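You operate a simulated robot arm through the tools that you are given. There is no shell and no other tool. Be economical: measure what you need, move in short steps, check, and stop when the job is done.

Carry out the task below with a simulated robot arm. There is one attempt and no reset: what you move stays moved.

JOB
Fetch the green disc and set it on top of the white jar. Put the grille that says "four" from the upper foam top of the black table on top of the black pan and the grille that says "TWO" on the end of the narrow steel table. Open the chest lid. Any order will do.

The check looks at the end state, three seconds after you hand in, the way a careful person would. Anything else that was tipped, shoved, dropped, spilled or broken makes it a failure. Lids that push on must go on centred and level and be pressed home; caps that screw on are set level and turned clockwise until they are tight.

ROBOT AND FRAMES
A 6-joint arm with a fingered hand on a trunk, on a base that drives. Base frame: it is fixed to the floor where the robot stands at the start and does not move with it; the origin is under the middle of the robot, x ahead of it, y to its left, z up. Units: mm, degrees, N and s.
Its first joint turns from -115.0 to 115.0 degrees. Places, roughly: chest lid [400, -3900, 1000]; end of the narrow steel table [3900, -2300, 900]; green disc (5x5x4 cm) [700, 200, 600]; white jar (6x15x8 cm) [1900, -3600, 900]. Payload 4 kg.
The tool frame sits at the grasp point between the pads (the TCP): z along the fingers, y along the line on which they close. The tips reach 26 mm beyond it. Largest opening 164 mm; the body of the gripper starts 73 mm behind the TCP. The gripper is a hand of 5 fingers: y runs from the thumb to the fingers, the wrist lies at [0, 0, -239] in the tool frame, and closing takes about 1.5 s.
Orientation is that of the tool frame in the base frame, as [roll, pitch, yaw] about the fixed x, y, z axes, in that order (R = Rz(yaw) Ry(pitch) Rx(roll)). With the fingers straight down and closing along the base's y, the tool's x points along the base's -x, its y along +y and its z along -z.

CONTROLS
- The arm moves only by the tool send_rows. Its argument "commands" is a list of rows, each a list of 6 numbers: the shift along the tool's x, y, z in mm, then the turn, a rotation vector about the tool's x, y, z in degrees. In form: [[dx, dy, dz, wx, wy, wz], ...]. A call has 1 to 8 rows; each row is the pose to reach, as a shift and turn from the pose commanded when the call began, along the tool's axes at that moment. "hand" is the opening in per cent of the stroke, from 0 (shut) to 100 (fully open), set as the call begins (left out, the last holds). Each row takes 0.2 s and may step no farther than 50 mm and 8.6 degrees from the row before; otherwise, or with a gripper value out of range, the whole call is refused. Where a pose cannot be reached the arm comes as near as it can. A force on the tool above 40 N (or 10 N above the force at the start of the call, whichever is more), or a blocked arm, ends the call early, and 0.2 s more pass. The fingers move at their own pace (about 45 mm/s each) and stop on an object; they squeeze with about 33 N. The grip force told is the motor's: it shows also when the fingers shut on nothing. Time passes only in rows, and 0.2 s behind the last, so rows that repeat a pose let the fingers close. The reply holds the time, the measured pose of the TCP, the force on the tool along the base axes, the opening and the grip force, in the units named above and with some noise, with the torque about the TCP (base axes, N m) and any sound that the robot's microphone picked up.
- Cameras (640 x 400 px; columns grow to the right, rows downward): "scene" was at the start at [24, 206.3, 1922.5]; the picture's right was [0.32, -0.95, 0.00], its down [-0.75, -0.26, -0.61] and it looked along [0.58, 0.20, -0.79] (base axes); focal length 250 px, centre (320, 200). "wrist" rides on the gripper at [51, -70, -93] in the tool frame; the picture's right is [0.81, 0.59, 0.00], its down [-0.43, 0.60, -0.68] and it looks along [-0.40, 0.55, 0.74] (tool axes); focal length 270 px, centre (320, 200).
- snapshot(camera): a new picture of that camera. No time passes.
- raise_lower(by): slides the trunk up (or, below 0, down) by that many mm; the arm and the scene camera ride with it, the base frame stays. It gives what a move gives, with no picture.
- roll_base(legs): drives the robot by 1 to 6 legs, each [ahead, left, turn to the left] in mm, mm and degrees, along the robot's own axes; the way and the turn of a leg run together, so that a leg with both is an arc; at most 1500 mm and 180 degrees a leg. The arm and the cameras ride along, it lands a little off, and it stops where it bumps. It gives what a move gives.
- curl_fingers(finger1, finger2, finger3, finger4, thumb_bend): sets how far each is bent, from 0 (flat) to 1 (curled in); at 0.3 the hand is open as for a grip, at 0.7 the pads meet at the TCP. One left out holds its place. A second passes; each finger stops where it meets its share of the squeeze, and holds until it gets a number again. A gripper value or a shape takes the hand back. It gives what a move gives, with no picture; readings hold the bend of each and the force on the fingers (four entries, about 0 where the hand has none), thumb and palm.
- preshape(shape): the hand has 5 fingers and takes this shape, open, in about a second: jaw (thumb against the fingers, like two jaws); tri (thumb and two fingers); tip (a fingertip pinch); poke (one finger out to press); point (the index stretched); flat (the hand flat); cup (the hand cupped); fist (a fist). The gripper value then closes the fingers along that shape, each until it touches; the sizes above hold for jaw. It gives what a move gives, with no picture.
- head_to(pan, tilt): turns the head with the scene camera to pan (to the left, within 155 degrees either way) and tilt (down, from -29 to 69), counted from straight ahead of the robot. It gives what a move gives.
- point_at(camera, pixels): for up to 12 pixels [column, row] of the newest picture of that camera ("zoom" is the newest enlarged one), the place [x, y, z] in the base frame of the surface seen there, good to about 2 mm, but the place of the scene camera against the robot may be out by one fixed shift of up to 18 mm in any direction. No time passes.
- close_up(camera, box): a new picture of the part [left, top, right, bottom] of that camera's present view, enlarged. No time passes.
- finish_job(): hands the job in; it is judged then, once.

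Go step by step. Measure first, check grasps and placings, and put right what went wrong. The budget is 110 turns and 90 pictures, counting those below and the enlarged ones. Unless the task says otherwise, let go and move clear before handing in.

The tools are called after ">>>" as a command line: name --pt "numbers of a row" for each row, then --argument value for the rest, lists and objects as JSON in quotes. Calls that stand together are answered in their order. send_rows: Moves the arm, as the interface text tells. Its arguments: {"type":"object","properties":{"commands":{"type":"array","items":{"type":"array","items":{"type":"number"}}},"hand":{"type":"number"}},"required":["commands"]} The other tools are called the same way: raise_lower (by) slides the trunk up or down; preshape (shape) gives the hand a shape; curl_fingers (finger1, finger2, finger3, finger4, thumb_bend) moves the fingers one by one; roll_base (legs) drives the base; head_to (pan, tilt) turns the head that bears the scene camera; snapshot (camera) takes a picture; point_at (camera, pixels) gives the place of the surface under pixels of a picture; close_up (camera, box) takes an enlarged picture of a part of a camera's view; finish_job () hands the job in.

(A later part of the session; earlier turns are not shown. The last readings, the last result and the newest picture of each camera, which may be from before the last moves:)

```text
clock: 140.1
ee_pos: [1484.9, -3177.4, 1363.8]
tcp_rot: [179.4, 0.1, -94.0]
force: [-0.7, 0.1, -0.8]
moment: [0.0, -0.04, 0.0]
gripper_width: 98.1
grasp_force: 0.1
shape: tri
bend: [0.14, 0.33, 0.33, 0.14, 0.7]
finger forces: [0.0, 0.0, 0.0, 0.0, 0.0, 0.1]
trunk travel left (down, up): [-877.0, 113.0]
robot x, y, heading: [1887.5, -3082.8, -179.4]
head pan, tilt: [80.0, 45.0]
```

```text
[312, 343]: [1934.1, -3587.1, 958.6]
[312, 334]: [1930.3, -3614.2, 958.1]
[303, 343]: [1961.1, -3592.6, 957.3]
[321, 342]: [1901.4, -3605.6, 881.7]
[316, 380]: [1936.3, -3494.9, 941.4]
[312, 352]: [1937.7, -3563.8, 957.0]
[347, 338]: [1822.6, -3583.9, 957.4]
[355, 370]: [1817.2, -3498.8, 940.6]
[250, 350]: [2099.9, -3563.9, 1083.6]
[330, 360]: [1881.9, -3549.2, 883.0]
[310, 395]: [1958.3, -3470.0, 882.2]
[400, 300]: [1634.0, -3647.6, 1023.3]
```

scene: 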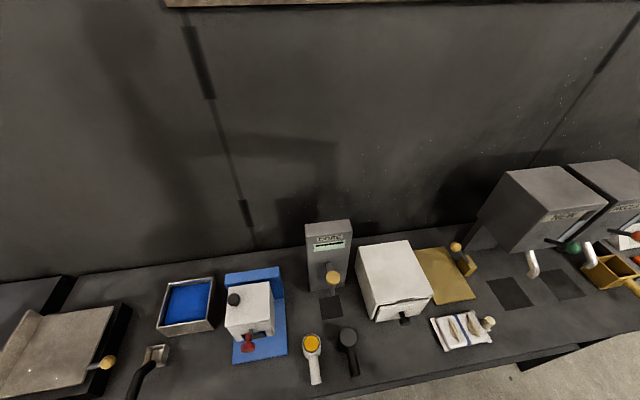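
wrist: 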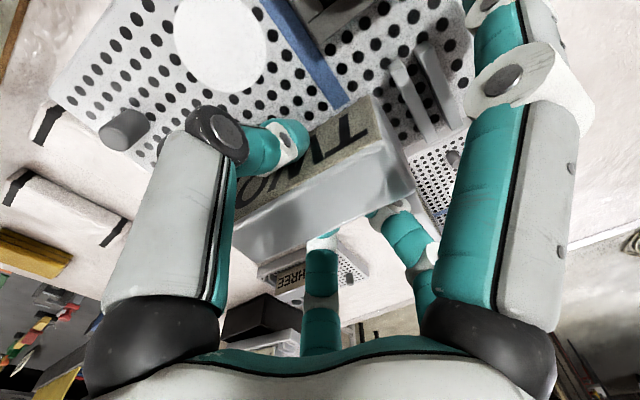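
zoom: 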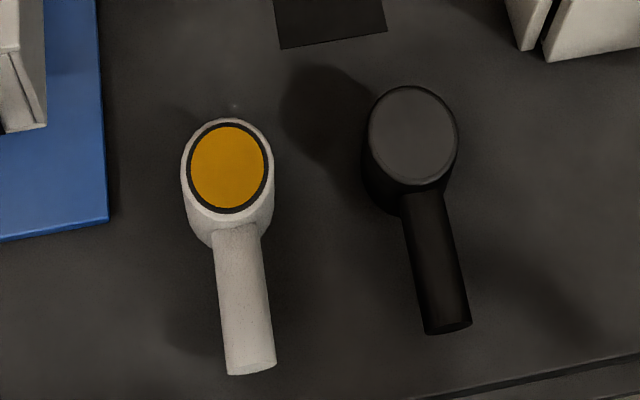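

Jar top is at about [1934,−3588,958]. Continue to the chest at x≈435 and face it.

>>> roll_base --legs '[[1450, 0, -0.6], [0, 0, 90]]'

>>> head_to --pan 0 --tilt 48

>>> snapshot --camera "scene"

```text
clock: 151.1
ee_pos: [537.7, -3498.3, 1364.2]
tcp_rot: [179.3, 0.1, -3.9]
force: [-0.2, 0.7, -1.0]
moment: [-0.05, 0.01, -0.01]
gripper_width: 97.9
grasp_force: 0.1
shape: tri
bend: [0.14, 0.33, 0.33, 0.14, 0.7]
finger forces: [0.0, 0.0, 0.0, 0.0, 0.1, 0.0]
trunk travel left (down, up): [-877.0, 113.0]
robot x, y, heading: [443.0, -3093.3, -89.1]
head pan, tilt: [80.0, 45.0]
```

```text
clock: 152.7
ee_pos: [539.2, -3497.5, 1364.2]
tcp_rot: [179.4, 0.1, -3.9]
force: [0.4, 0.0, -0.8]
moment: [-0.01, -0.01, 0.0]
gripper_width: 97.9
grasp_force: 0.0
shape: tri
bend: [0.14, 0.33, 0.33, 0.14, 0.7]
finger forces: [0.1, 0.1, 0.0, 0.1, 0.0, 0.1]
trunk travel left (down, up): [-877.0, 113.0]
robot x, y, heading: [441.1, -3097.4, -88.9]
head pan, tilt: [0.0, 48.0]
```

```text
27 pictures are left
```

scene: 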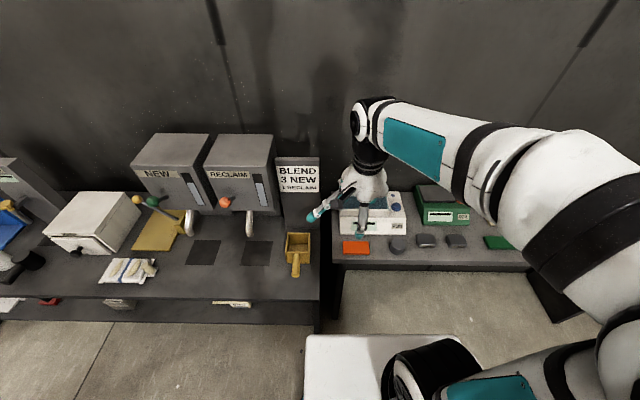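

The hand hides the chest; I'll move it 160 mm to the left (+x) and zoom in.

>>> send_rows --pt "40 0 0 0 0 0" --pt "80 0 0 0 0 0" --pt "120 0 0 0 0 0" --pt "160 0 0 0 0 0"

>>> close_up --camera "scene" --box '[320, 150, 440, 270]'

```text
clock: 153.7
ee_pos: [701.4, -3509.9, 1364.3]
tcp_rot: [179.5, 0.2, -3.8]
force: [0.0, -0.2, -0.1]
moment: [0.02, 0.04, 0.0]
gripper_width: 97.8
grasp_force: 0.1
shape: tri
bend: [0.14, 0.33, 0.33, 0.14, 0.7]
finger forces: [0.1, 0.0, 0.0, 0.1, 0.1, 0.1]
trunk travel left (down, up): [-877.0, 113.0]
robot x, y, heading: [439.0, -3093.8, -89.3]
head pan, tilt: [0.0, 48.0]
```

```text
3.33 times, centred on (380, 210) of scene
```

zoom: 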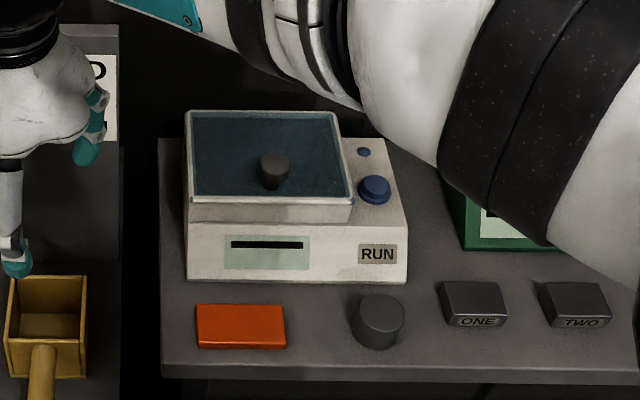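

The chest is the white RUN box with a glass lid and knob at zoom (273,170). Measure lid corners and knob.

>>> point_at --camera "zoom" --pixels '[[273, 158], [273, 183], [190, 114], [338, 114], [188, 197], [350, 198], [230, 185], [260, 128], [200, 212], [375, 183], [300, 300], [270, 220]]'

>>> close_up --camera "scene" --box '[345, 165, 400, 205]'

```text
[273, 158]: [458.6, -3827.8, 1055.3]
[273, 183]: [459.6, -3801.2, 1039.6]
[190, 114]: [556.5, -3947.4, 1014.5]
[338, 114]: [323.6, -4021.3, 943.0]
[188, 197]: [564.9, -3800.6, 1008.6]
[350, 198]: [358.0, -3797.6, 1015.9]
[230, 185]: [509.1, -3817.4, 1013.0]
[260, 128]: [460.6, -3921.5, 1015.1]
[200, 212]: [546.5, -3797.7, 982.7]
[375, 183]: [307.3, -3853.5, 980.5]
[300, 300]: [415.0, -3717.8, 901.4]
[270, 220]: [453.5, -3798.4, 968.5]
```

```text
10.00 times, centred on (372, 185) of scene
```

zoom: 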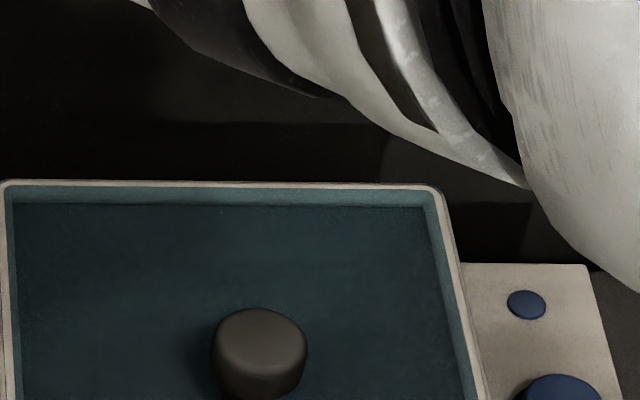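

The lid's top is at z≈1015, hinge side likely at the back (y≈−3940), with the knob near the front at about (464,−3805) after correcting the camera shift. I'll reposition to (290,−3260) and turn the hand to close along x.

>>> roll_base --legs '[[0, -150, -0.8], [165, 0, 0]]'

>>> send_rows --pt "0 20 0 0 0 -8.5" --pt "0 40 0 0 0 -17" --pt "0 60 0 0 0 -25.5" --pt "0 80 0 0 0 -34" --pt "0 80 0 0 0 -42.5" --pt "0 80 0 0 0 -51" --pt "0 80 0 0 0 -59.5" --pt "0 80 0 0 0 -68"

>>> send_rows --pt "0 0 0 0 0 -8.5" --pt "0 0 0 0 0 -17" --pt "0 0 0 0 0 -25.5" --pt "0 0 0 0 0 -25.5"

```text
clock: 156.1
ee_pos: [544.9, -3679.8, 1364.5]
tcp_rot: [179.4, 0.1, -4.7]
force: [-0.9, -1.2, 0.1]
moment: [0.02, -0.01, 0.03]
gripper_width: 97.7
grasp_force: 0.0
shape: tri
bend: [0.14, 0.33, 0.33, 0.14, 0.7]
finger forces: [0.0, 0.0, 0.0, 0.0, 0.0, 0.1]
trunk travel left (down, up): [-877.0, 113.0]
robot x, y, heading: [291.7, -3258.4, -90.1]
head pan, tilt: [0.0, 48.0]
```

```text
clock: 157.9
ee_pos: [536.8, -3759.7, 1364.5]
tcp_rot: [179.9, 0.6, 63.6]
force: [0.3, 0.4, -0.4]
moment: [-0.02, 0.01, -0.02]
gripper_width: 97.9
grasp_force: 0.2
shape: tri
bend: [0.14, 0.33, 0.33, 0.14, 0.7]
finger forces: [0.1, 0.0, 0.1, 0.0, 0.0, 0.0]
trunk travel left (down, up): [-877.0, 113.0]
robot x, y, heading: [292.6, -3260.6, -89.9]
head pan, tilt: [0.0, 48.0]
```

```text
clock: 158.9
ee_pos: [537.5, -3758.7, 1365.5]
tcp_rot: [-179.9, 0.6, 89.0]
force: [-0.4, -0.1, -0.3]
moment: [-0.01, 0.0, 0.01]
gripper_width: 97.8
grasp_force: 0.1
shape: tri
bend: [0.14, 0.33, 0.33, 0.14, 0.7]
finger forces: [0.0, 0.0, 0.1, 0.0, 0.0, 0.0]
trunk travel left (down, up): [-877.0, 113.0]
robot x, y, heading: [294.2, -3261.4, -89.6]
head pan, tilt: [0.0, 48.0]
```

Now move above the knob and lower the trunk by 220, then look with the wrist camera.

>>> send_rows --pt "-24 -37 0 0 0 0" --pt "-47 -73 0 0 0 0"

>>> raise_lower --by -220

>>> snapshot --camera "wrist"

```text
clock: 159.5
ee_pos: [462.8, -3804.9, 1366.0]
tcp_rot: [-179.9, 0.6, 88.9]
force: [-0.8, -0.6, 0.3]
moment: [0.01, -0.01, -0.02]
gripper_width: 97.9
grasp_force: 0.1
shape: tri
bend: [0.14, 0.33, 0.33, 0.14, 0.7]
finger forces: [0.0, 0.1, 0.1, 0.0, 0.1, 0.1]
trunk travel left (down, up): [-877.0, 113.0]
robot x, y, heading: [288.8, -3259.8, -90.1]
head pan, tilt: [0.0, 48.0]
```

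```text
clock: 161.8
ee_pos: [464.3, -3805.6, 1146.6]
tcp_rot: [-179.9, 0.8, 88.8]
force: [-0.6, -0.2, 0.0]
moment: [0.03, -0.04, -0.01]
gripper_width: 97.8
grasp_force: 0.0
shape: tri
bend: [0.14, 0.33, 0.33, 0.14, 0.7]
finger forces: [0.0, 0.1, 0.0, 0.0, 0.0, 0.0]
trunk travel left (down, up): [-657.0, 333.0]
robot x, y, heading: [293.2, -3258.4, -89.8]
head pan, tilt: [0.0, 48.0]
```

```text
24 pictures are left
```

wrist: 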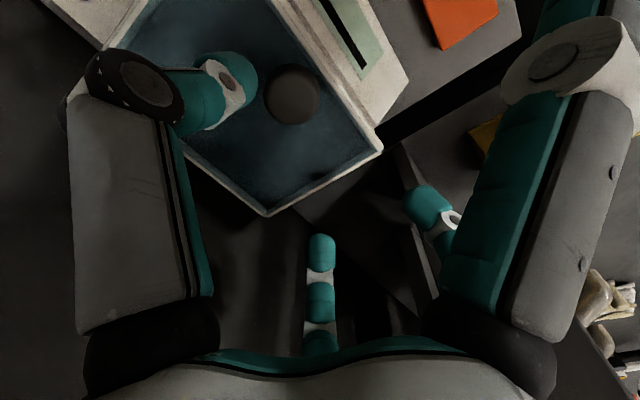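

Measure the knob and lid corners with the wrist camera.

>>> point_at --camera "wrist" --pixels '[[292, 93], [292, 70], [270, 93], [314, 98], [288, 112], [378, 143], [268, 210], [330, 145], [345, 185], [350, 100]]'

>>> close_up --camera "wrist" --box '[180, 20, 420, 230]'

```text
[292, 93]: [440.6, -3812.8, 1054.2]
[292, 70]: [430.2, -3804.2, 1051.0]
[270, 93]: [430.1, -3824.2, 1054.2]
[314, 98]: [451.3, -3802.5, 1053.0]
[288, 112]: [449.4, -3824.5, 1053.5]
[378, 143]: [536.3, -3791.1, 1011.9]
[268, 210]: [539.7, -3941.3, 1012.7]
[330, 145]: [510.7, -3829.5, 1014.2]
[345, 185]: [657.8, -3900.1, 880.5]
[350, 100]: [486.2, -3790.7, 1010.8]
```

```text
1.90 times, centred on (300, 125) of wrist
```

zoom: 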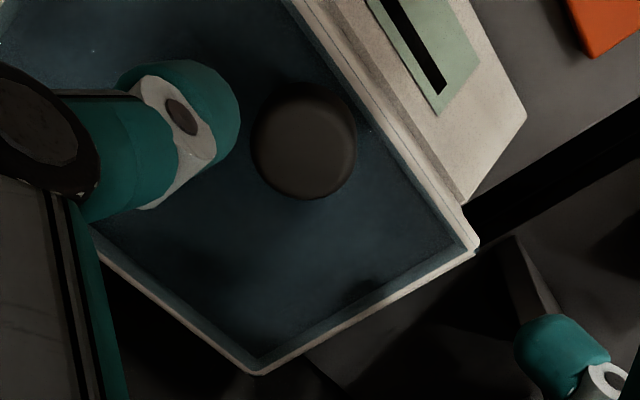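

Knob centre is (440,−3813), top 1054, about 40 wide; lid hinge side at y≈−3941. I'll go down to TCP z 1048 and close.

>>> send_rows --pt "-8 -24 20 0 0 0" --pt "-8 -24 55 0 0 0" --pt "-8 -24 85 0 0 0" --pt "-8 -24 98 0 0 0"

>>> send_rows --pt "0 0 0 0 0 0" --pt "0 0 0 0 0 0" --pt "0 0 0 0 0 0" --pt "0 0 0 0 0 0" --pt "0 0 0 0 0 0" --pt "0 0 0 0 0 0" --pt "0 0 0 0 0 0" --hand 0

```text
clock: 162.8
ee_pos: [440.3, -3813.8, 1047.8]
tcp_rot: [-179.9, 0.6, 88.8]
force: [-0.4, -0.2, 0.1]
moment: [0.02, -0.04, -0.02]
gripper_width: 98.1
grasp_force: 0.0
shape: tri
bend: [0.14, 0.33, 0.33, 0.14, 0.7]
finger forces: [0.0, 0.0, 0.0, 0.0, 0.0, 0.0]
trunk travel left (down, up): [-657.0, 333.0]
robot x, y, heading: [291.2, -3262.4, -90.0]
head pan, tilt: [0.0, 48.0]
```

```text
clock: 164.4
ee_pos: [439.4, -3813.9, 1048.3]
tcp_rot: [-179.9, 0.6, 88.9]
force: [0.5, 2.7, -2.6]
moment: [0.03, -0.02, -0.04]
gripper_width: 30.8
grasp_force: 33.1
shape: tri
bend: [0.27, 0.53, 0.51, 0.27, 0.7]
finger forces: [0.0, 18.0, 18.2, 0.0, 28.7, 0.0]
trunk travel left (down, up): [-657.0, 333.0]
robot x, y, heading: [292.9, -3264.3, -89.6]
head pan, tilt: [0.0, 48.0]
```

Knob gripped (33 N). Lift gently on the arc to ~15° and watch the force.

>>> send_rows --pt "-2.5 0 -7 0 2 0" --pt "-5 0 -12 0 3 0" --pt "-7.2 0 -17.4 0 4 0" --pt "-11 0 -25 0 6 0" --pt "-15.5 0 -31.7 0 7.5 0" --pt "-15.5 0 -31.7 0 7.5 0"

>>> close_up --camera "scene" --box '[250, 100, 450, 250]'

```text
clock: 165.8
ee_pos: [440.1, -3826.2, 1081.4]
tcp_rot: [-179.9, -6.9, 88.9]
force: [-1.2, 18.5, 3.1]
moment: [0.59, 0.1, -0.22]
gripper_width: 31.0
grasp_force: 33.1
shape: tri
bend: [0.28, 0.53, 0.51, 0.28, 0.7]
finger forces: [0.0, 24.5, 16.4, 0.0, 34.7, 0.0]
trunk travel left (down, up): [-657.0, 333.0]
robot x, y, heading: [292.8, -3262.8, -89.7]
head pan, tilt: [0.0, 48.0]
```

```text
2.67 times, centred on (350, 175) of scene
```

zoom: 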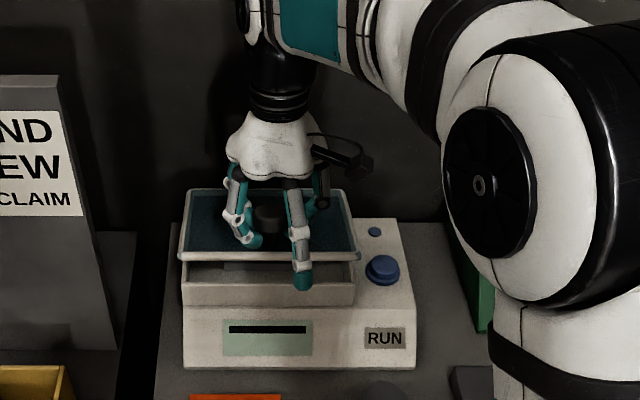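

The lid is hinged at the back and rising (≈15°), force 18 N. I'll continue on the arc to ~47°, limiting the hand's tilt because of the wall.

>>> send_rows --pt "-2 0 -8 0 0 0" --pt "-5 0 -15.4 0 1 0" --pt "-10 0 -23 0 2 0" --pt "-15.8 0 -30.6 0 2.5 0" --pt "-22 0 -37.5 0 3 0" --pt "-28.5 0 -44 0 3.5 0" --pt "-36 0 -50 0 4 0" --pt "-43 0 -55.8 0 4 0"

>>> close_up --camera "scene" --box '[250, 80, 450, 250]'

```text
clock: 167.6
ee_pos: [438.0, -3844.2, 1095.1]
tcp_rot: [-180.0, -10.5, 89.0]
force: [13.4, 28.7, 13.2]
moment: [0.85, -0.44, -0.18]
gripper_width: 31.4
grasp_force: 33.1
shape: tri
bend: [0.28, 0.49, 0.54, 0.28, 0.7]
finger forces: [0.1, 34.1, 13.6, 0.1, 21.9, 0.0]
out of reach, approached as far as the arm can: row 5, 6, 7, 8
trunk travel left (down, up): [-657.0, 333.0]
robot x, y, heading: [287.9, -3260.8, -89.9]
head pan, tilt: [0.0, 48.0]
```

```text
2.35 times, centred on (350, 165) of scene
```

zoom: 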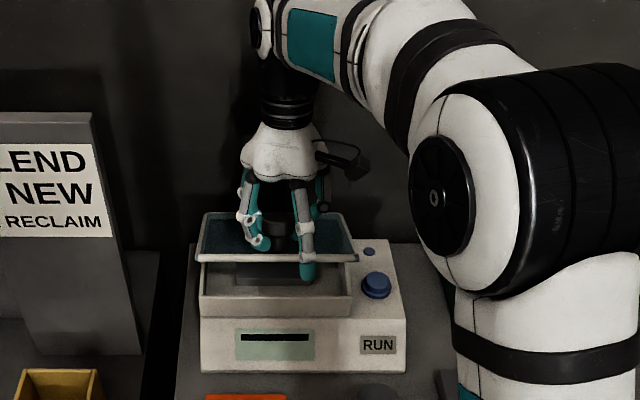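

Reach ran out at about 25° open. I'll relieve tension by opening the hand to learn whether the hinge holds by friction.

>>> send_rows --pt "0 0 0 0 0 0" --pt "0 0 0 0 0 0" --pt "0 0 0 0 0 0" --pt "0 0 0 0 0 0" --pt "0 0 -25 0 0 0" --pt "0 0 -50 0 0 0" --hand 70

>>> close_up --camera "scene" --box '[250, 80, 450, 250]'

```text
clock: 169.0
ee_pos: [433.4, -3838.9, 1099.0]
tcp_rot: [-180.0, -10.6, 88.9]
force: [-0.7, 0.0, -0.2]
moment: [0.0, 0.02, 0.0]
gripper_width: 114.8
grasp_force: 0.0
shape: tri
bend: [0.14, 0.3, 0.3, 0.14, 0.68]
finger forces: [0.0, 0.0, 0.0, 0.0, 0.0, 0.0]
out of reach, approached as far as the arm can: row 5, 6
trunk travel left (down, up): [-657.0, 333.0]
robot x, y, heading: [292.0, -3261.2, -90.1]
head pan, tilt: [0.0, 48.0]
```

```text
2.35 times, centred on (350, 165) of scene
```

zoom: 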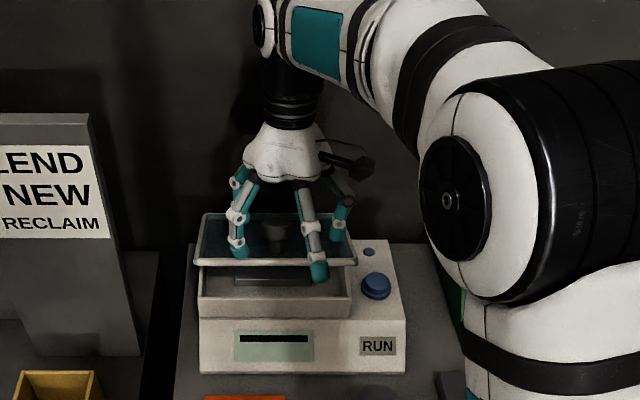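

The lid stays at ~22° by friction. So I'll clear the knob by raising the trunk, retract, close the hand to a cone, and push the lid up from below its front edge.

>>> raise_lower --by 140

>>> send_rows --pt "40 0 0 0 -8 0" --pt "80 0 0 0 -16 0" --pt "120 0 0 0 -24 0" --pt "160 0 0 0 -32 0" --pt "170 0 0 0 -40 0" --pt "170 0 0 0 -48 0" --pt "170 0 0 0 -56 0" --pt "170 0 0 0 -62 0"

>>> preshape --shape "jaw"

>>> send_rows --pt "0 0 0 0 0 0" --pt "0 0 0 0 0 0" --pt "0 0 0 0 0 0" --pt "0 0 0 0 0 0" --pt "0 0 0 0 0 0" --pt "0 0 0 0 0 0" --pt "0 0 0 0 0 0" --pt "0 0 0 0 0 0" --hand 0

>>> close_up --camera "scene" --box '[240, 100, 480, 270]'

```text
clock: 170.7
ee_pos: [433.8, -3839.1, 1240.1]
tcp_rot: [-179.9, -10.7, 88.9]
force: [-0.8, -1.7, 0.1]
moment: [0.0, 0.03, 0.01]
gripper_width: 114.6
grasp_force: 0.0
shape: tri
bend: [0.14, 0.3, 0.3, 0.14, 0.68]
finger forces: [0.0, 0.0, 0.0, 0.1, 0.1, 0.0]
trunk travel left (down, up): [-797.0, 193.0]
robot x, y, heading: [292.3, -3260.8, -89.8]
head pan, tilt: [0.0, 48.0]
```

```text
clock: 172.5
ee_pos: [469.9, -3704.6, 1243.3]
tcp_rot: [-179.9, 51.4, 89.0]
force: [-0.4, -0.4, 0.0]
moment: [0.01, 0.01, -0.04]
gripper_width: 114.5
grasp_force: 0.0
shape: tri
bend: [0.14, 0.3, 0.29, 0.14, 0.68]
finger forces: [0.0, 0.1, 0.1, 0.0, 0.0, 0.0]
out of reach, approached as far as the arm can: row 4, 5, 6, 7, 8
trunk travel left (down, up): [-797.0, 193.0]
robot x, y, heading: [289.9, -3259.9, -89.9]
head pan, tilt: [0.0, 48.0]
```

```text
clock: 173.4
ee_pos: [468.8, -3705.8, 1242.7]
tcp_rot: [-179.8, 51.3, 89.1]
force: [-0.4, 0.0, 0.7]
moment: [-0.02, -0.03, 0.02]
gripper_width: 164.1
grasp_force: 0.1
shape: jaw
bend: [0.3, 0.3, 0.3, 0.3, 0.3]
finger forces: [0.1, 0.1, 0.0, 0.0, 0.0, 0.0]
trunk travel left (down, up): [-797.0, 193.0]
robot x, y, heading: [290.7, -3263.3, -89.8]
head pan, tilt: [0.0, 48.0]
```

```text
clock: 175.2
ee_pos: [469.6, -3705.4, 1243.7]
tcp_rot: [-179.9, 51.3, 88.9]
force: [0.4, -0.7, -0.5]
moment: [-0.02, 0.01, 0.01]
gripper_width: 3.4
grasp_force: 0.1
shape: jaw
bend: [0.67, 0.67, 0.67, 0.67, 0.7]
finger forces: [0.1, 0.0, 0.0, 0.0, 0.0, 0.0]
trunk travel left (down, up): [-797.0, 193.0]
robot x, y, heading: [293.7, -3260.6, -89.9]
head pan, tilt: [0.0, 48.0]
```

```text
2.35 times, centred on (360, 185) of scene
```

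zoom: 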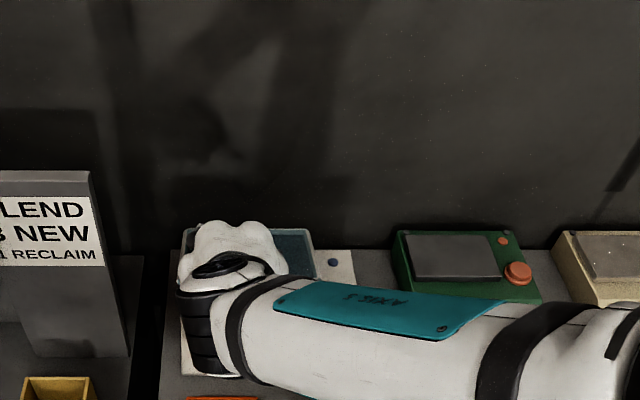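

Cone formed and tilted 51° forward. Lower the trunk 190 to bring the tip to the gap's height, in front of the lid, and look with the wrist camera.

>>> raise_lower --by -190

>>> snapshot --camera "wrist"

>>> point_at --camera "wrist" --pixels '[[320, 200], [260, 60], [320, 60], [380, 60], [320, 30], [400, 100], [250, 110], [320, 100], [440, 60], [200, 40]]'

```text
clock: 177.3
ee_pos: [469.3, -3707.5, 1053.6]
tcp_rot: [-179.9, 51.4, 89.1]
force: [0.5, -0.1, -0.2]
moment: [-0.01, 0.02, 0.0]
gripper_width: 0.0
grasp_force: 33.1
shape: jaw
bend: [0.7, 0.7, 0.7, 0.7, 0.7]
finger forces: [0.1, 0.0, 0.1, 0.0, 0.0, 0.1]
trunk travel left (down, up): [-607.0, 383.0]
robot x, y, heading: [294.5, -3262.6, -89.9]
head pan, tilt: [0.0, 48.0]
```

```text
18 pictures are left
```

wrist: 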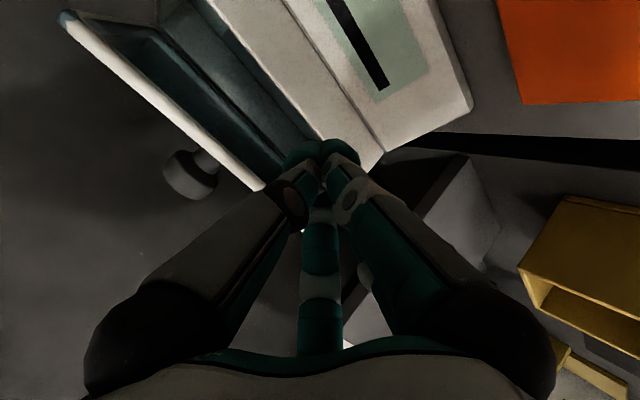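

```text
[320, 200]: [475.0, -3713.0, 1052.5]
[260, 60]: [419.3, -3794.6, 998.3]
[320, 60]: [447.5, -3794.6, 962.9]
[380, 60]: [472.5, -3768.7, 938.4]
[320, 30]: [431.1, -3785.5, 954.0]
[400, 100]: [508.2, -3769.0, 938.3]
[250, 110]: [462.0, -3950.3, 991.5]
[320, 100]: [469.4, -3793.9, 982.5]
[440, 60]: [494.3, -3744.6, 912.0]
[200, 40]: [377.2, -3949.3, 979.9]
```

The box rim is at z≈1000, y≈−3794; check the lid's front edge along the white rim (150,95)–(250,178).

>>> point_at --camera "wrist" --pixels '[[100, 47], [130, 75], [160, 103], [200, 138], [240, 172], [255, 184], [190, 180], [215, 165]]'

```text
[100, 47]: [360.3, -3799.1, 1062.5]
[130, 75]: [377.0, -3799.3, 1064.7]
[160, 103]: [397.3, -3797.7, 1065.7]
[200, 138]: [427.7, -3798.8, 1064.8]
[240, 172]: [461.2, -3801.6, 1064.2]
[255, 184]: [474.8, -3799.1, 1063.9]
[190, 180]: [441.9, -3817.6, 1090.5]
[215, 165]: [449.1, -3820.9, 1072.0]
```

Lid edge is at (y −3799, z 1064). I'll slide the fingertips into the gap and push up and back on the arc to about 60°.

>>> send_rows --pt "-22.6 -30 33 0 0 0" --pt "-44.8 -30 63.9 0 0 0" --pt "-60 -30 60 0 0 0" --pt "-74.7 -30 56.6 0 0 0" --pt "-92 -30 54 0 0 0" --pt "-108.7 -30 51.1 0 0 0" --pt "-126 -30 52.5 0 0 0" --pt "-143.2 -30 54.3 0 0 0"

>>> close_up --camera "scene" --box '[240, 60, 480, 250]'

```text
clock: 179.1
ee_pos: [436.3, -3838.0, 1133.2]
tcp_rot: [-179.8, 51.3, 89.1]
force: [-0.6, 0.7, -1.2]
moment: [0.0, 0.0, -0.01]
gripper_width: 0.1
grasp_force: 33.5
shape: jaw
bend: [0.7, 0.7, 0.7, 0.7, 0.7]
finger forces: [0.0, 0.0, 0.0, 0.0, 0.1, 0.1]
trunk travel left (down, up): [-607.0, 383.0]
robot x, y, heading: [292.0, -3258.6, -89.4]
head pan, tilt: [0.0, 48.0]
```

```text
2.11 times, centred on (360, 155) of scene
```

zoom: 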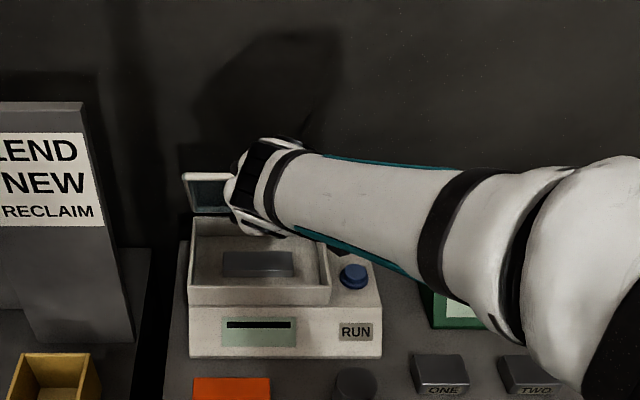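

The lid has swung up to about 65°. Push on to about 90°.

>>> send_rows --pt "-16 0 6 0 0 0" --pt "-31.4 0 12 0 0 0" --pt "-46 0 22 0 0 0" --pt "-59.8 0 31.5 0 0 0" --pt "-64 0 38 0 0 0"

>>> send_rows --pt "0 0 -40 0 0 0" --pt "0 0 -80 0 0 0" --pt "0 0 -120 0 0 0" --pt "0 0 -150 0 0 0"

>>> raise_lower --by 200

>>> close_up --camera "scene" --box '[240, 60, 480, 250]'

```text
clock: 180.3
ee_pos: [435.7, -3906.0, 1158.7]
tcp_rot: [-179.8, 51.3, 89.0]
force: [-0.1, 1.4, -0.4]
moment: [0.02, 0.0, 0.02]
gripper_width: 0.0
grasp_force: 33.0
shape: jaw
bend: [0.7, 0.7, 0.7, 0.7, 0.7]
finger forces: [0.0, 0.1, 0.0, 0.0, 0.0, 0.1]
trunk travel left (down, up): [-607.0, 383.0]
robot x, y, heading: [291.0, -3266.0, -90.2]
head pan, tilt: [0.0, 48.0]
```

```text
clock: 181.3
ee_pos: [444.4, -3803.4, 1249.8]
tcp_rot: [-179.9, 51.3, 89.0]
force: [0.3, -0.2, -0.2]
moment: [-0.02, 0.02, 0.0]
gripper_width: 0.0
grasp_force: 32.9
shape: jaw
bend: [0.7, 0.7, 0.7, 0.7, 0.7]
finger forces: [0.0, 0.1, 0.0, 0.0, 0.1, 0.0]
out of reach, approached as far as the arm can: row 4
trunk travel left (down, up): [-607.0, 383.0]
robot x, y, heading: [292.3, -3264.0, -89.7]
head pan, tilt: [0.0, 48.0]
```

```text
clock: 183.4
ee_pos: [445.3, -3801.9, 1450.1]
tcp_rot: [-179.8, 51.2, 89.0]
force: [-0.6, 0.7, -0.4]
moment: [0.01, 0.04, -0.01]
gripper_width: 0.1
grasp_force: 33.4
shape: jaw
bend: [0.7, 0.7, 0.7, 0.7, 0.7]
finger forces: [0.0, 0.0, 0.1, 0.0, 0.1, 0.0]
trunk travel left (down, up): [-807.0, 183.0]
robot x, y, heading: [288.9, -3264.5, -89.9]
head pan, tilt: [0.0, 48.0]
```

```text
2.11 times, centred on (360, 155) of scene
```

zoom: 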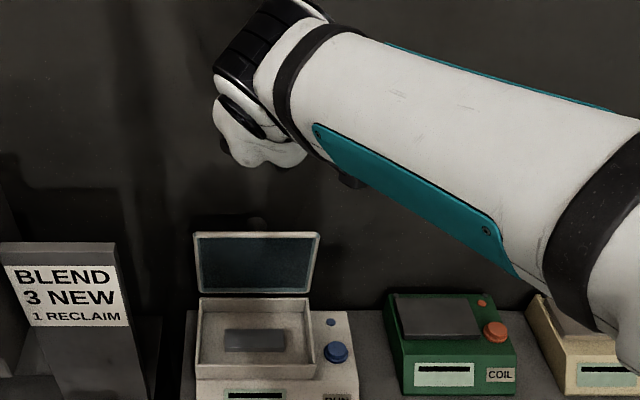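

The chest lid stands open at ~90° by itself. Now for the disc: back away and drive to the front of the white table, heading 0.

>>> roll_base --legs '[[-560, 0, 0], [0, -560, 0], [0, 0, 90], [0, 1450, 0], [0, 1400, 0]]'

>>> raise_lower --by -400

>>> head_to --pan 0 --tilt 25

>>> snapshot --camera "scene"

```text
clock: 206.5
ee_pos: [265.6, 283.7, 1449.5]
tcp_rot: [-179.8, 51.3, 178.8]
force: [-0.1, -0.2, 0.3]
moment: [0.02, 0.03, 0.01]
gripper_width: 0.0
grasp_force: 32.6
shape: jaw
bend: [0.7, 0.7, 0.7, 0.7, 0.7]
finger forces: [0.0, 0.1, 0.1, 0.0, 0.0, 0.0]
trunk travel left (down, up): [-807.0, 183.0]
robot x, y, heading: [-276.8, 134.2, -0.1]
head pan, tilt: [0.0, 48.0]
```

```text
clock: 210.4
ee_pos: [267.4, 284.2, 1050.5]
tcp_rot: [-179.9, 51.3, 178.7]
force: [0.1, 0.3, 0.5]
moment: [-0.02, -0.02, 0.02]
gripper_width: 0.0
grasp_force: 32.8
shape: jaw
bend: [0.7, 0.7, 0.7, 0.7, 0.7]
finger forces: [0.0, 0.1, 0.0, 0.0, 0.0, 0.0]
trunk travel left (down, up): [-407.0, 583.0]
robot x, y, heading: [-275.3, 129.7, -0.1]
head pan, tilt: [0.0, 48.0]
```

```text
clock: 211.2
ee_pos: [267.7, 284.4, 1049.2]
tcp_rot: [-179.8, 51.2, 178.9]
force: [-0.3, 0.2, -0.8]
moment: [0.0, -0.01, -0.02]
gripper_width: 0.0
grasp_force: 33.1
shape: jaw
bend: [0.7, 0.7, 0.7, 0.7, 0.7]
finger forces: [0.0, 0.0, 0.0, 0.1, 0.0, 0.1]
trunk travel left (down, up): [-407.0, 583.0]
robot x, y, heading: [-275.0, 131.1, 0.1]
head pan, tilt: [0.0, 25.0]
```

```text
15 pictures are left
```

scene: 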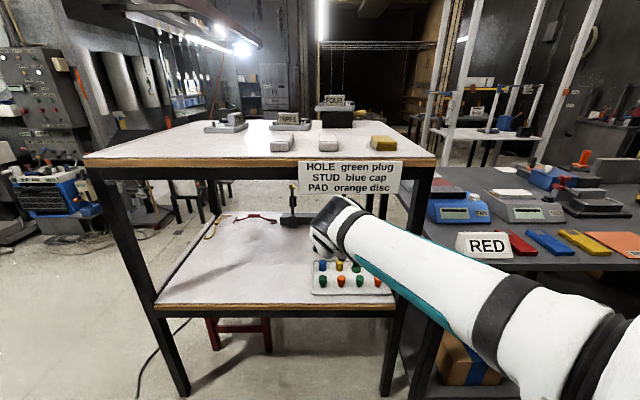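

Good view: sign above (bottom edge row ~192), tray at (350,275). Measure sign bottom, rail, and tray.

>>> point_at --camera "scene" --pixels '[[320, 190], [390, 190], [230, 172], [415, 172], [293, 212], [323, 281], [340, 281], [358, 281], [376, 282], [357, 270], [338, 265], [350, 165]]'

>>> close_up --camera "scene" --box '[300, 150, 420, 310]'

```text
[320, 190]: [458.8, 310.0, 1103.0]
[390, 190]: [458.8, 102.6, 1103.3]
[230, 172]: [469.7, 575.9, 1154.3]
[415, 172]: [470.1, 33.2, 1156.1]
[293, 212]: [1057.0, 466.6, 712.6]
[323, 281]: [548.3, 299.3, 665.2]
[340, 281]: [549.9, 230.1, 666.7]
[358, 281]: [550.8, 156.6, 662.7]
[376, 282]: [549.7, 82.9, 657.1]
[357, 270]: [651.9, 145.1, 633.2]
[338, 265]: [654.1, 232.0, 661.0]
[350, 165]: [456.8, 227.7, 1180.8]
```

```text
2.50 times, centred on (360, 230) of scene
```

zoom: 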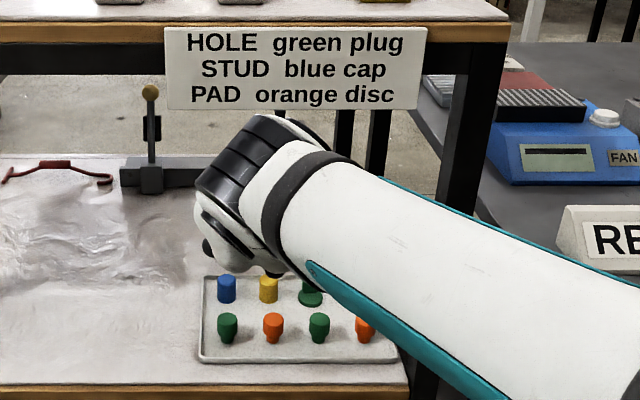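

Sign bottom is at z 1103 (y 75–325); shelf pieces are up to 672. I'll lower to tip height ≈693, keeping the 51° tilt so the wrist stays low, shift the hand to y≈151, and drive ahead 250 first.

>>> raise_lower --by -335

>>> send_rows --pt "0 -40 0 0 0 0" --pt "0 -80 0 0 0 0" --pt "0 -120 0 0 0 0" --pt "0 -130 0 0 0 0"

>>> roll_base --legs '[[300, 0, 0]]'

>>> snapshot --camera "scene"

```text
clock: 212.7
ee_pos: [177.1, 238.2, 747.2]
tcp_rot: [-167.0, 30.0, -172.4]
force: [0.0, -0.5, -0.1]
moment: [0.02, -0.04, 0.01]
gripper_width: 0.0
grasp_force: 32.9
shape: jaw
bend: [0.7, 0.7, 0.7, 0.7, 0.7]
finger forces: [0.1, 0.0, 0.1, 0.1, 0.0, 0.1]
trunk travel left (down, up): [-306.0, 684.0]
robot x, y, heading: [-274.6, 132.6, 0.3]
head pan, tilt: [0.0, 25.0]
stopped: the arm was blocked; the commanded pose is now the measured one
```

```text
clock: 213.7
ee_pos: [201.1, 123.6, 752.7]
tcp_rot: [-167.5, 28.2, -171.9]
force: [-0.1, -0.9, -0.7]
moment: [0.03, 0.01, 0.0]
gripper_width: 0.0
grasp_force: 33.5
shape: jaw
bend: [0.7, 0.7, 0.7, 0.7, 0.7]
finger forces: [0.0, 0.0, 0.1, 0.0, 0.0, 0.0]
out of reach, approached as far as the arm can: row 1, 2, 3, 4
trunk travel left (down, up): [-306.0, 684.0]
robot x, y, heading: [-277.3, 130.7, -0.1]
head pan, tilt: [0.0, 25.0]
```

```text
clock: 215.8
ee_pos: [504.7, 118.6, 746.0]
tcp_rot: [-167.5, 28.8, -172.8]
force: [0.3, -0.4, 0.3]
moment: [0.0, 0.03, -0.03]
gripper_width: 0.2
grasp_force: 32.8
shape: jaw
bend: [0.7, 0.7, 0.7, 0.7, 0.7]
finger forces: [0.0, 0.0, 0.1, 0.0, 0.0, 0.0]
trunk travel left (down, up): [-306.0, 684.0]
robot x, y, heading: [19.0, 130.3, 0.0]
head pan, tilt: [0.0, 25.0]
```

```text
13 pictures are left
```

scene: 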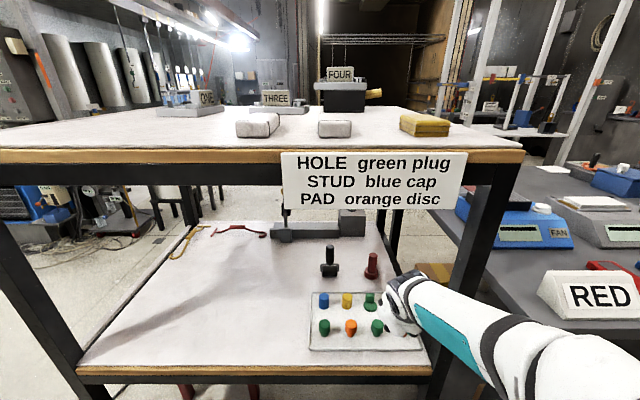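

The trunk move was blocked by the folded arm, but the hand is now at (505,119,746), under the top and above the tray. I'll square up the orientation, then drive 80 more.

>>> send_rows --pt "0 0 0 -4.5 0 3.2" --pt "0 0 0 -9 0 6.3" --pt "0 0 0 -9 0 6.3"

>>> roll_base --legs '[[85, 0, 0]]'

>>> snapshot --camera "wrist"

```text
clock: 216.6
ee_pos: [505.3, 117.9, 745.4]
tcp_rot: [-180.0, 29.3, -179.9]
force: [-0.3, -0.8, 0.2]
moment: [0.01, 0.0, -0.01]
gripper_width: 0.0
grasp_force: 33.0
shape: jaw
bend: [0.7, 0.7, 0.7, 0.7, 0.7]
finger forces: [0.0, 0.1, 0.1, 0.1, 0.0, 0.0]
trunk travel left (down, up): [-306.0, 684.0]
robot x, y, heading: [21.1, 133.2, 0.0]
head pan, tilt: [0.0, 25.0]
```

```text
clock: 217.6
ee_pos: [588.0, 118.3, 743.9]
tcp_rot: [-179.9, 29.2, -179.9]
force: [0.1, 0.7, -0.3]
moment: [0.02, 0.02, -0.01]
gripper_width: 0.0
grasp_force: 32.8
shape: jaw
bend: [0.7, 0.7, 0.7, 0.7, 0.7]
finger forces: [0.0, 0.0, 0.1, 0.0, 0.0, 0.0]
trunk travel left (down, up): [-306.0, 684.0]
robot x, y, heading: [100.7, 130.6, 0.0]
head pan, tilt: [0.0, 25.0]
```

```text
12 pictures are left
```

wrist: 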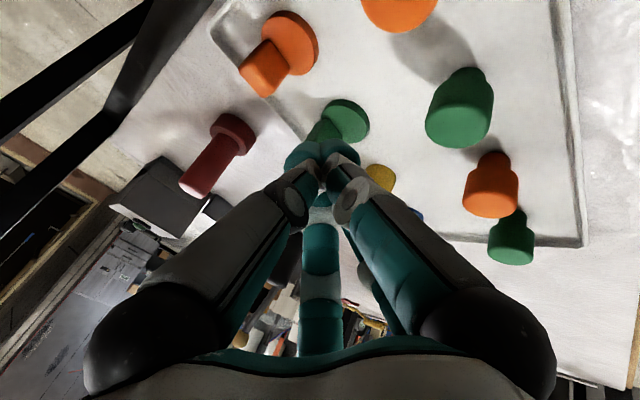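

The green disc is visible at (345,120), post at (322,130), just beyond the fingertips. Measure it and the orange one for shape.

>>> point_at --camera "wrist" --pixels '[[350, 115], [345, 103], [364, 125], [325, 128], [318, 135], [332, 108], [263, 75], [290, 40], [250, 65], [275, 88], [265, 45], [255, 88]]'

>>> close_up --camera "wrist" --box '[220, 0, 400, 170]'

```text
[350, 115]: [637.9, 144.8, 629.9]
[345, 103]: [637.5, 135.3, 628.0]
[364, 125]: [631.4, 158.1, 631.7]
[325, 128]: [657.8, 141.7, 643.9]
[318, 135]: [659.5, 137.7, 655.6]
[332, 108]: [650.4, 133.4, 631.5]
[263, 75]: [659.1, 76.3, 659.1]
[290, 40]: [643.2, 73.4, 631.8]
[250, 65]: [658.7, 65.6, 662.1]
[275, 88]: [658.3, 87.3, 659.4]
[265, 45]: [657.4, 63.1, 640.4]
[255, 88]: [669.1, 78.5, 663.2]
```

```text
2.35 times, centred on (310, 85) of wrist
```

zoom: 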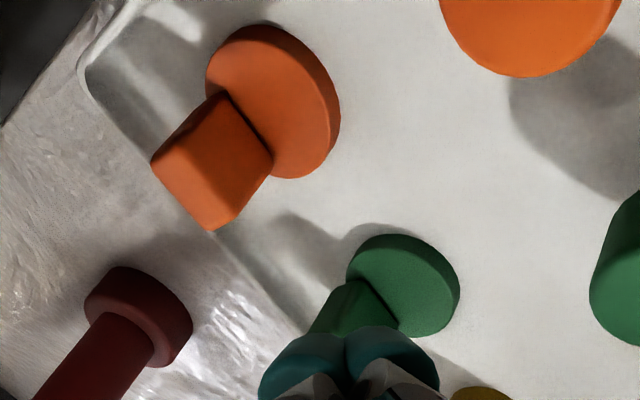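

The tab is ~25 wide (y) and ~12 thick at about (664,150), z 632–664. I'll straighten the hand to vertical above it at z≈705 with 40 % opening.

>>> send_rows --pt "-10 8 10 0 5 0" --pt "-18 16 22 0 10 0" --pt "-26 24 35 0 15 0" --pt "-34 32 48 0 20 0" --pt "-41 32 60 0 25 0" --pt "-46.3 32 70.7 0 29.3 0" --pt "-46.3 32 70.7 0 29.3 0" --hand 40

>>> snapshot --camera "wrist"

```text
clock: 219.4
ee_pos: [614.9, 132.7, 697.9]
tcp_rot: [178.7, -2.1, 178.9]
force: [-0.8, 0.4, 0.6]
moment: [0.03, 0.02, -0.02]
gripper_width: 65.3
grasp_force: 0.0
shape: jaw
bend: [0.42, 0.42, 0.42, 0.42, 0.7]
finger forces: [0.0, 0.0, 0.0, 0.0, 0.1, 0.1]
trunk travel left (down, up): [-306.0, 684.0]
robot x, y, heading: [79.2, 137.0, 0.4]
head pan, tilt: [0.0, 25.0]
stopped in row 7: the arm was blocked; the commanded pose is now the measured one
```

```text
10 pictures are left
```

wrist: 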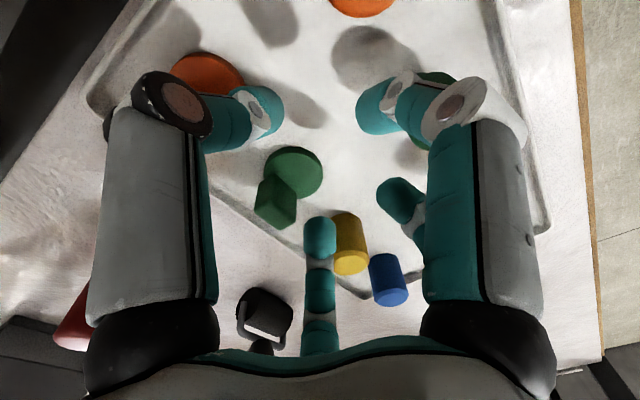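

The arm was blocked in the last row and the base was pushed back ~20 mm. Look at what touches.

>>> snapshot --camera "scene"

>>> point_at --camera "wrist" --pixels '[[285, 195], [275, 212], [292, 170], [265, 195], [310, 165], [205, 72], [350, 240], [345, 265]]'

```text
9 pictures are left
```

scene: 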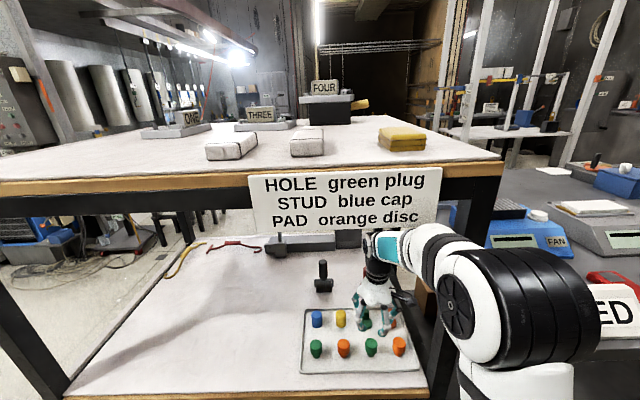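

```text
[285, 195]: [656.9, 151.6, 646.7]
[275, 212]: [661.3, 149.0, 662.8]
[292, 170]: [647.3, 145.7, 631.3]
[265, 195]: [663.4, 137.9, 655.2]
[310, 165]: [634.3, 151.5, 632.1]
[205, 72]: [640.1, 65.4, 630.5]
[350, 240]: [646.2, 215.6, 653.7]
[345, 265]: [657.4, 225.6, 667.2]
```

The forearm's top is right under the sign's lower right corner (410,232). Measure clearances.

>>> point_at --camera "scene" --pixels '[[385, 232], [405, 232], [425, 228], [440, 226], [460, 238], [500, 255], [540, 280], [400, 222], [260, 228], [380, 260], [350, 190], [230, 190]]'

```text
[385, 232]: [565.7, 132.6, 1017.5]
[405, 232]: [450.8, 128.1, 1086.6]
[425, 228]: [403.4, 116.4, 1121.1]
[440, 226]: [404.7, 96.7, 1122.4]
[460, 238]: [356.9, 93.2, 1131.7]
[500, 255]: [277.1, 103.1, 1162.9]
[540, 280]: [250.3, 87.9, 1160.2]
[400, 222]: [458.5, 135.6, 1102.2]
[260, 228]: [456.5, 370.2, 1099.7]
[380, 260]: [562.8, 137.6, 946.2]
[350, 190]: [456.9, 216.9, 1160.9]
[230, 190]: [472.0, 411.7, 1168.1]
```

Sign and table have not moved; the forearm slopes down to the wrist, so extending the arm flattens it. I'll reach forward 48 mm by arm only, in small steps.

>>> send_rows --pt "-12 5 -4 0 0 0" --pt "-24 9 -5 0 0 0" --pt "-36 13 -5 0 0 0" --pt "-48 17 -5 0 0 0" --pt "-48 17 -5 0 0 0"

```text
clock: 220.7
ee_pos: [643.6, 212.3, 683.7]
tcp_rot: [-179.0, -3.1, -177.9]
force: [9.7, 12.7, 47.7]
moment: [1.27, -1.08, 0.04]
gripper_width: 66.7
grasp_force: 0.0
shape: jaw
bend: [0.42, 0.42, 0.93, 0.42, 0.7]
finger forces: [0.1, 0.0, 47.7, 0.0, 0.1, 0.0]
trunk travel left (down, up): [-306.0, 684.0]
robot x, y, heading: [60.4, 135.4, 1.0]
head pan, tilt: [0.0, 25.0]
stopped in row 5: the force on the tool passed its limit (the readings are from after the stop); the commanded pose is now the measured one
```

The hand slid aside to (644,212) and a finger presses on something. Look before moving.

>>> snapshot --camera "wrist"

```text
8 pictures are left
```

wrist: 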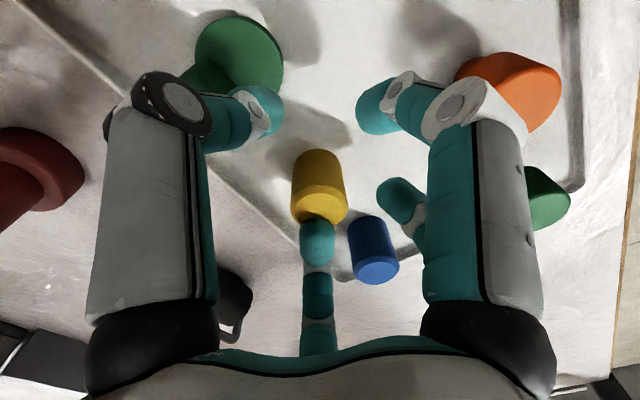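

The yellow cap still stands; finger 3 only touches its top edge. I'll open slightly, rise, shift back toward y≈172 and tilt 25° forward (which keeps the wrist low, as before).

>>> send_rows --pt "0 0 -6 0 0 0" --pt "0 -3 -12 0 -5 0" --pt "0 -8 -18 0 -10 0" --pt "0 -18 -22 0 -15 0" --pt "0 -30 -25 0 -20 0" --pt "0 -40 -25 0 -25 0" --pt "0 -40 -25 0 -25 0" --hand 55

```text
clock: 222.3
ee_pos: [658.6, 158.7, 705.6]
tcp_rot: [-179.5, 21.4, -178.3]
force: [-0.4, 0.5, 0.1]
moment: [-0.01, 0.03, 0.02]
gripper_width: 90.0
grasp_force: 0.1
shape: jaw
bend: [0.35, 0.35, 0.35, 0.35, 0.7]
finger forces: [0.0, 0.1, 0.0, 0.0, 0.0, 0.1]
trunk travel left (down, up): [-306.0, 684.0]
robot x, y, heading: [66.0, 138.6, 1.0]
head pan, tilt: [0.0, 25.0]
```

Free again at (659,159,706), tilt 21°. Check positions with the wrist camera.

>>> snapshot --camera "wrist"

>>> point_at --camera "wrist" --pixels '[[290, 130], [320, 130], [300, 110], [310, 100], [280, 150], [320, 150], [290, 165], [310, 165], [350, 120], [330, 115]]'

```text
7 pictures are left
```

wrist: 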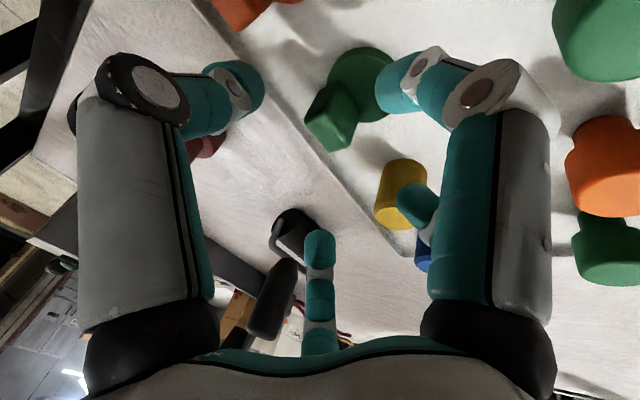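

```text
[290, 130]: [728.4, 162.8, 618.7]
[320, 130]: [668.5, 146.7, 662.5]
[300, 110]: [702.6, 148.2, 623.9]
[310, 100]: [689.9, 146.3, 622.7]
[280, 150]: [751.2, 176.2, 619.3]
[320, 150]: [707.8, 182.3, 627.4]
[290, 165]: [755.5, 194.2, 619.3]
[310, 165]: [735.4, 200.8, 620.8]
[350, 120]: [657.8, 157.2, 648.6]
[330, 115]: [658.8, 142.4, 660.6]
```

Tab is centred near (666,150), top 662. Set opening to 32 %, align and descend to TCP z≈667.

>>> send_rows --pt "0 -5 0 0 0 0" --pt "0 -9 0 0 0 0" --pt "0 -9 0 0 0 0" --pt "3 -9 12 0 0 0" --pt "6 -9 24 0 0 0" --pt "8 -9 32 0 0 0" --pt "9.3 -9 38 0 0 0" --hand 32

```text
clock: 223.9
ee_pos: [665.1, 149.1, 666.9]
tcp_rot: [-179.3, 21.3, -178.3]
force: [-0.2, 0.1, 4.1]
moment: [-0.01, 0.15, 0.02]
gripper_width: 52.7
grasp_force: 0.0
shape: jaw
bend: [0.47, 0.46, 0.46, 0.46, 0.7]
finger forces: [4.1, 0.0, 0.0, 0.0, 0.0, 0.0]
trunk travel left (down, up): [-306.0, 684.0]
robot x, y, heading: [67.2, 136.3, 1.1]
head pan, tilt: [0.0, 25.0]
```

Finger 1 just touches the flange (4 N). Rise 3 mm and close.

>>> send_rows --pt "0 0 -3 0 0 0" --pt "0 0 -3 0 0 0" --pt "0 0 -3 0 0 0" --pt "0 0 -3 0 0 0" --pt "0 0 -3 0 0 0" --pt "0 0 -3 0 0 0" --pt "0 0 -3 0 0 0" --hand 0

>>> close_up --camera "wrist" --box '[200, 40, 440, 260]'

```text
clock: 225.5
ee_pos: [665.1, 150.7, 669.8]
tcp_rot: [-179.4, 21.2, -178.3]
force: [-0.4, 1.8, 9.0]
moment: [0.02, 0.37, -0.09]
gripper_width: 25.4
grasp_force: 33.0
shape: jaw
bend: [0.83, 0.79, 0.78, 0.73, 0.7]
finger forces: [26.1, 28.7, 26.7, 37.7, 30.4, 0.1]
trunk travel left (down, up): [-306.0, 684.0]
robot x, y, heading: [64.0, 137.5, 0.8]
head pan, tilt: [0.0, 25.0]
```

```text
1.82 times, centred on (320, 150) of wrist
```

zoom: 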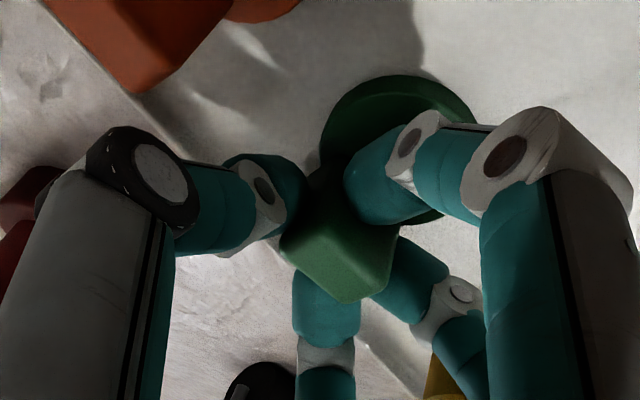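

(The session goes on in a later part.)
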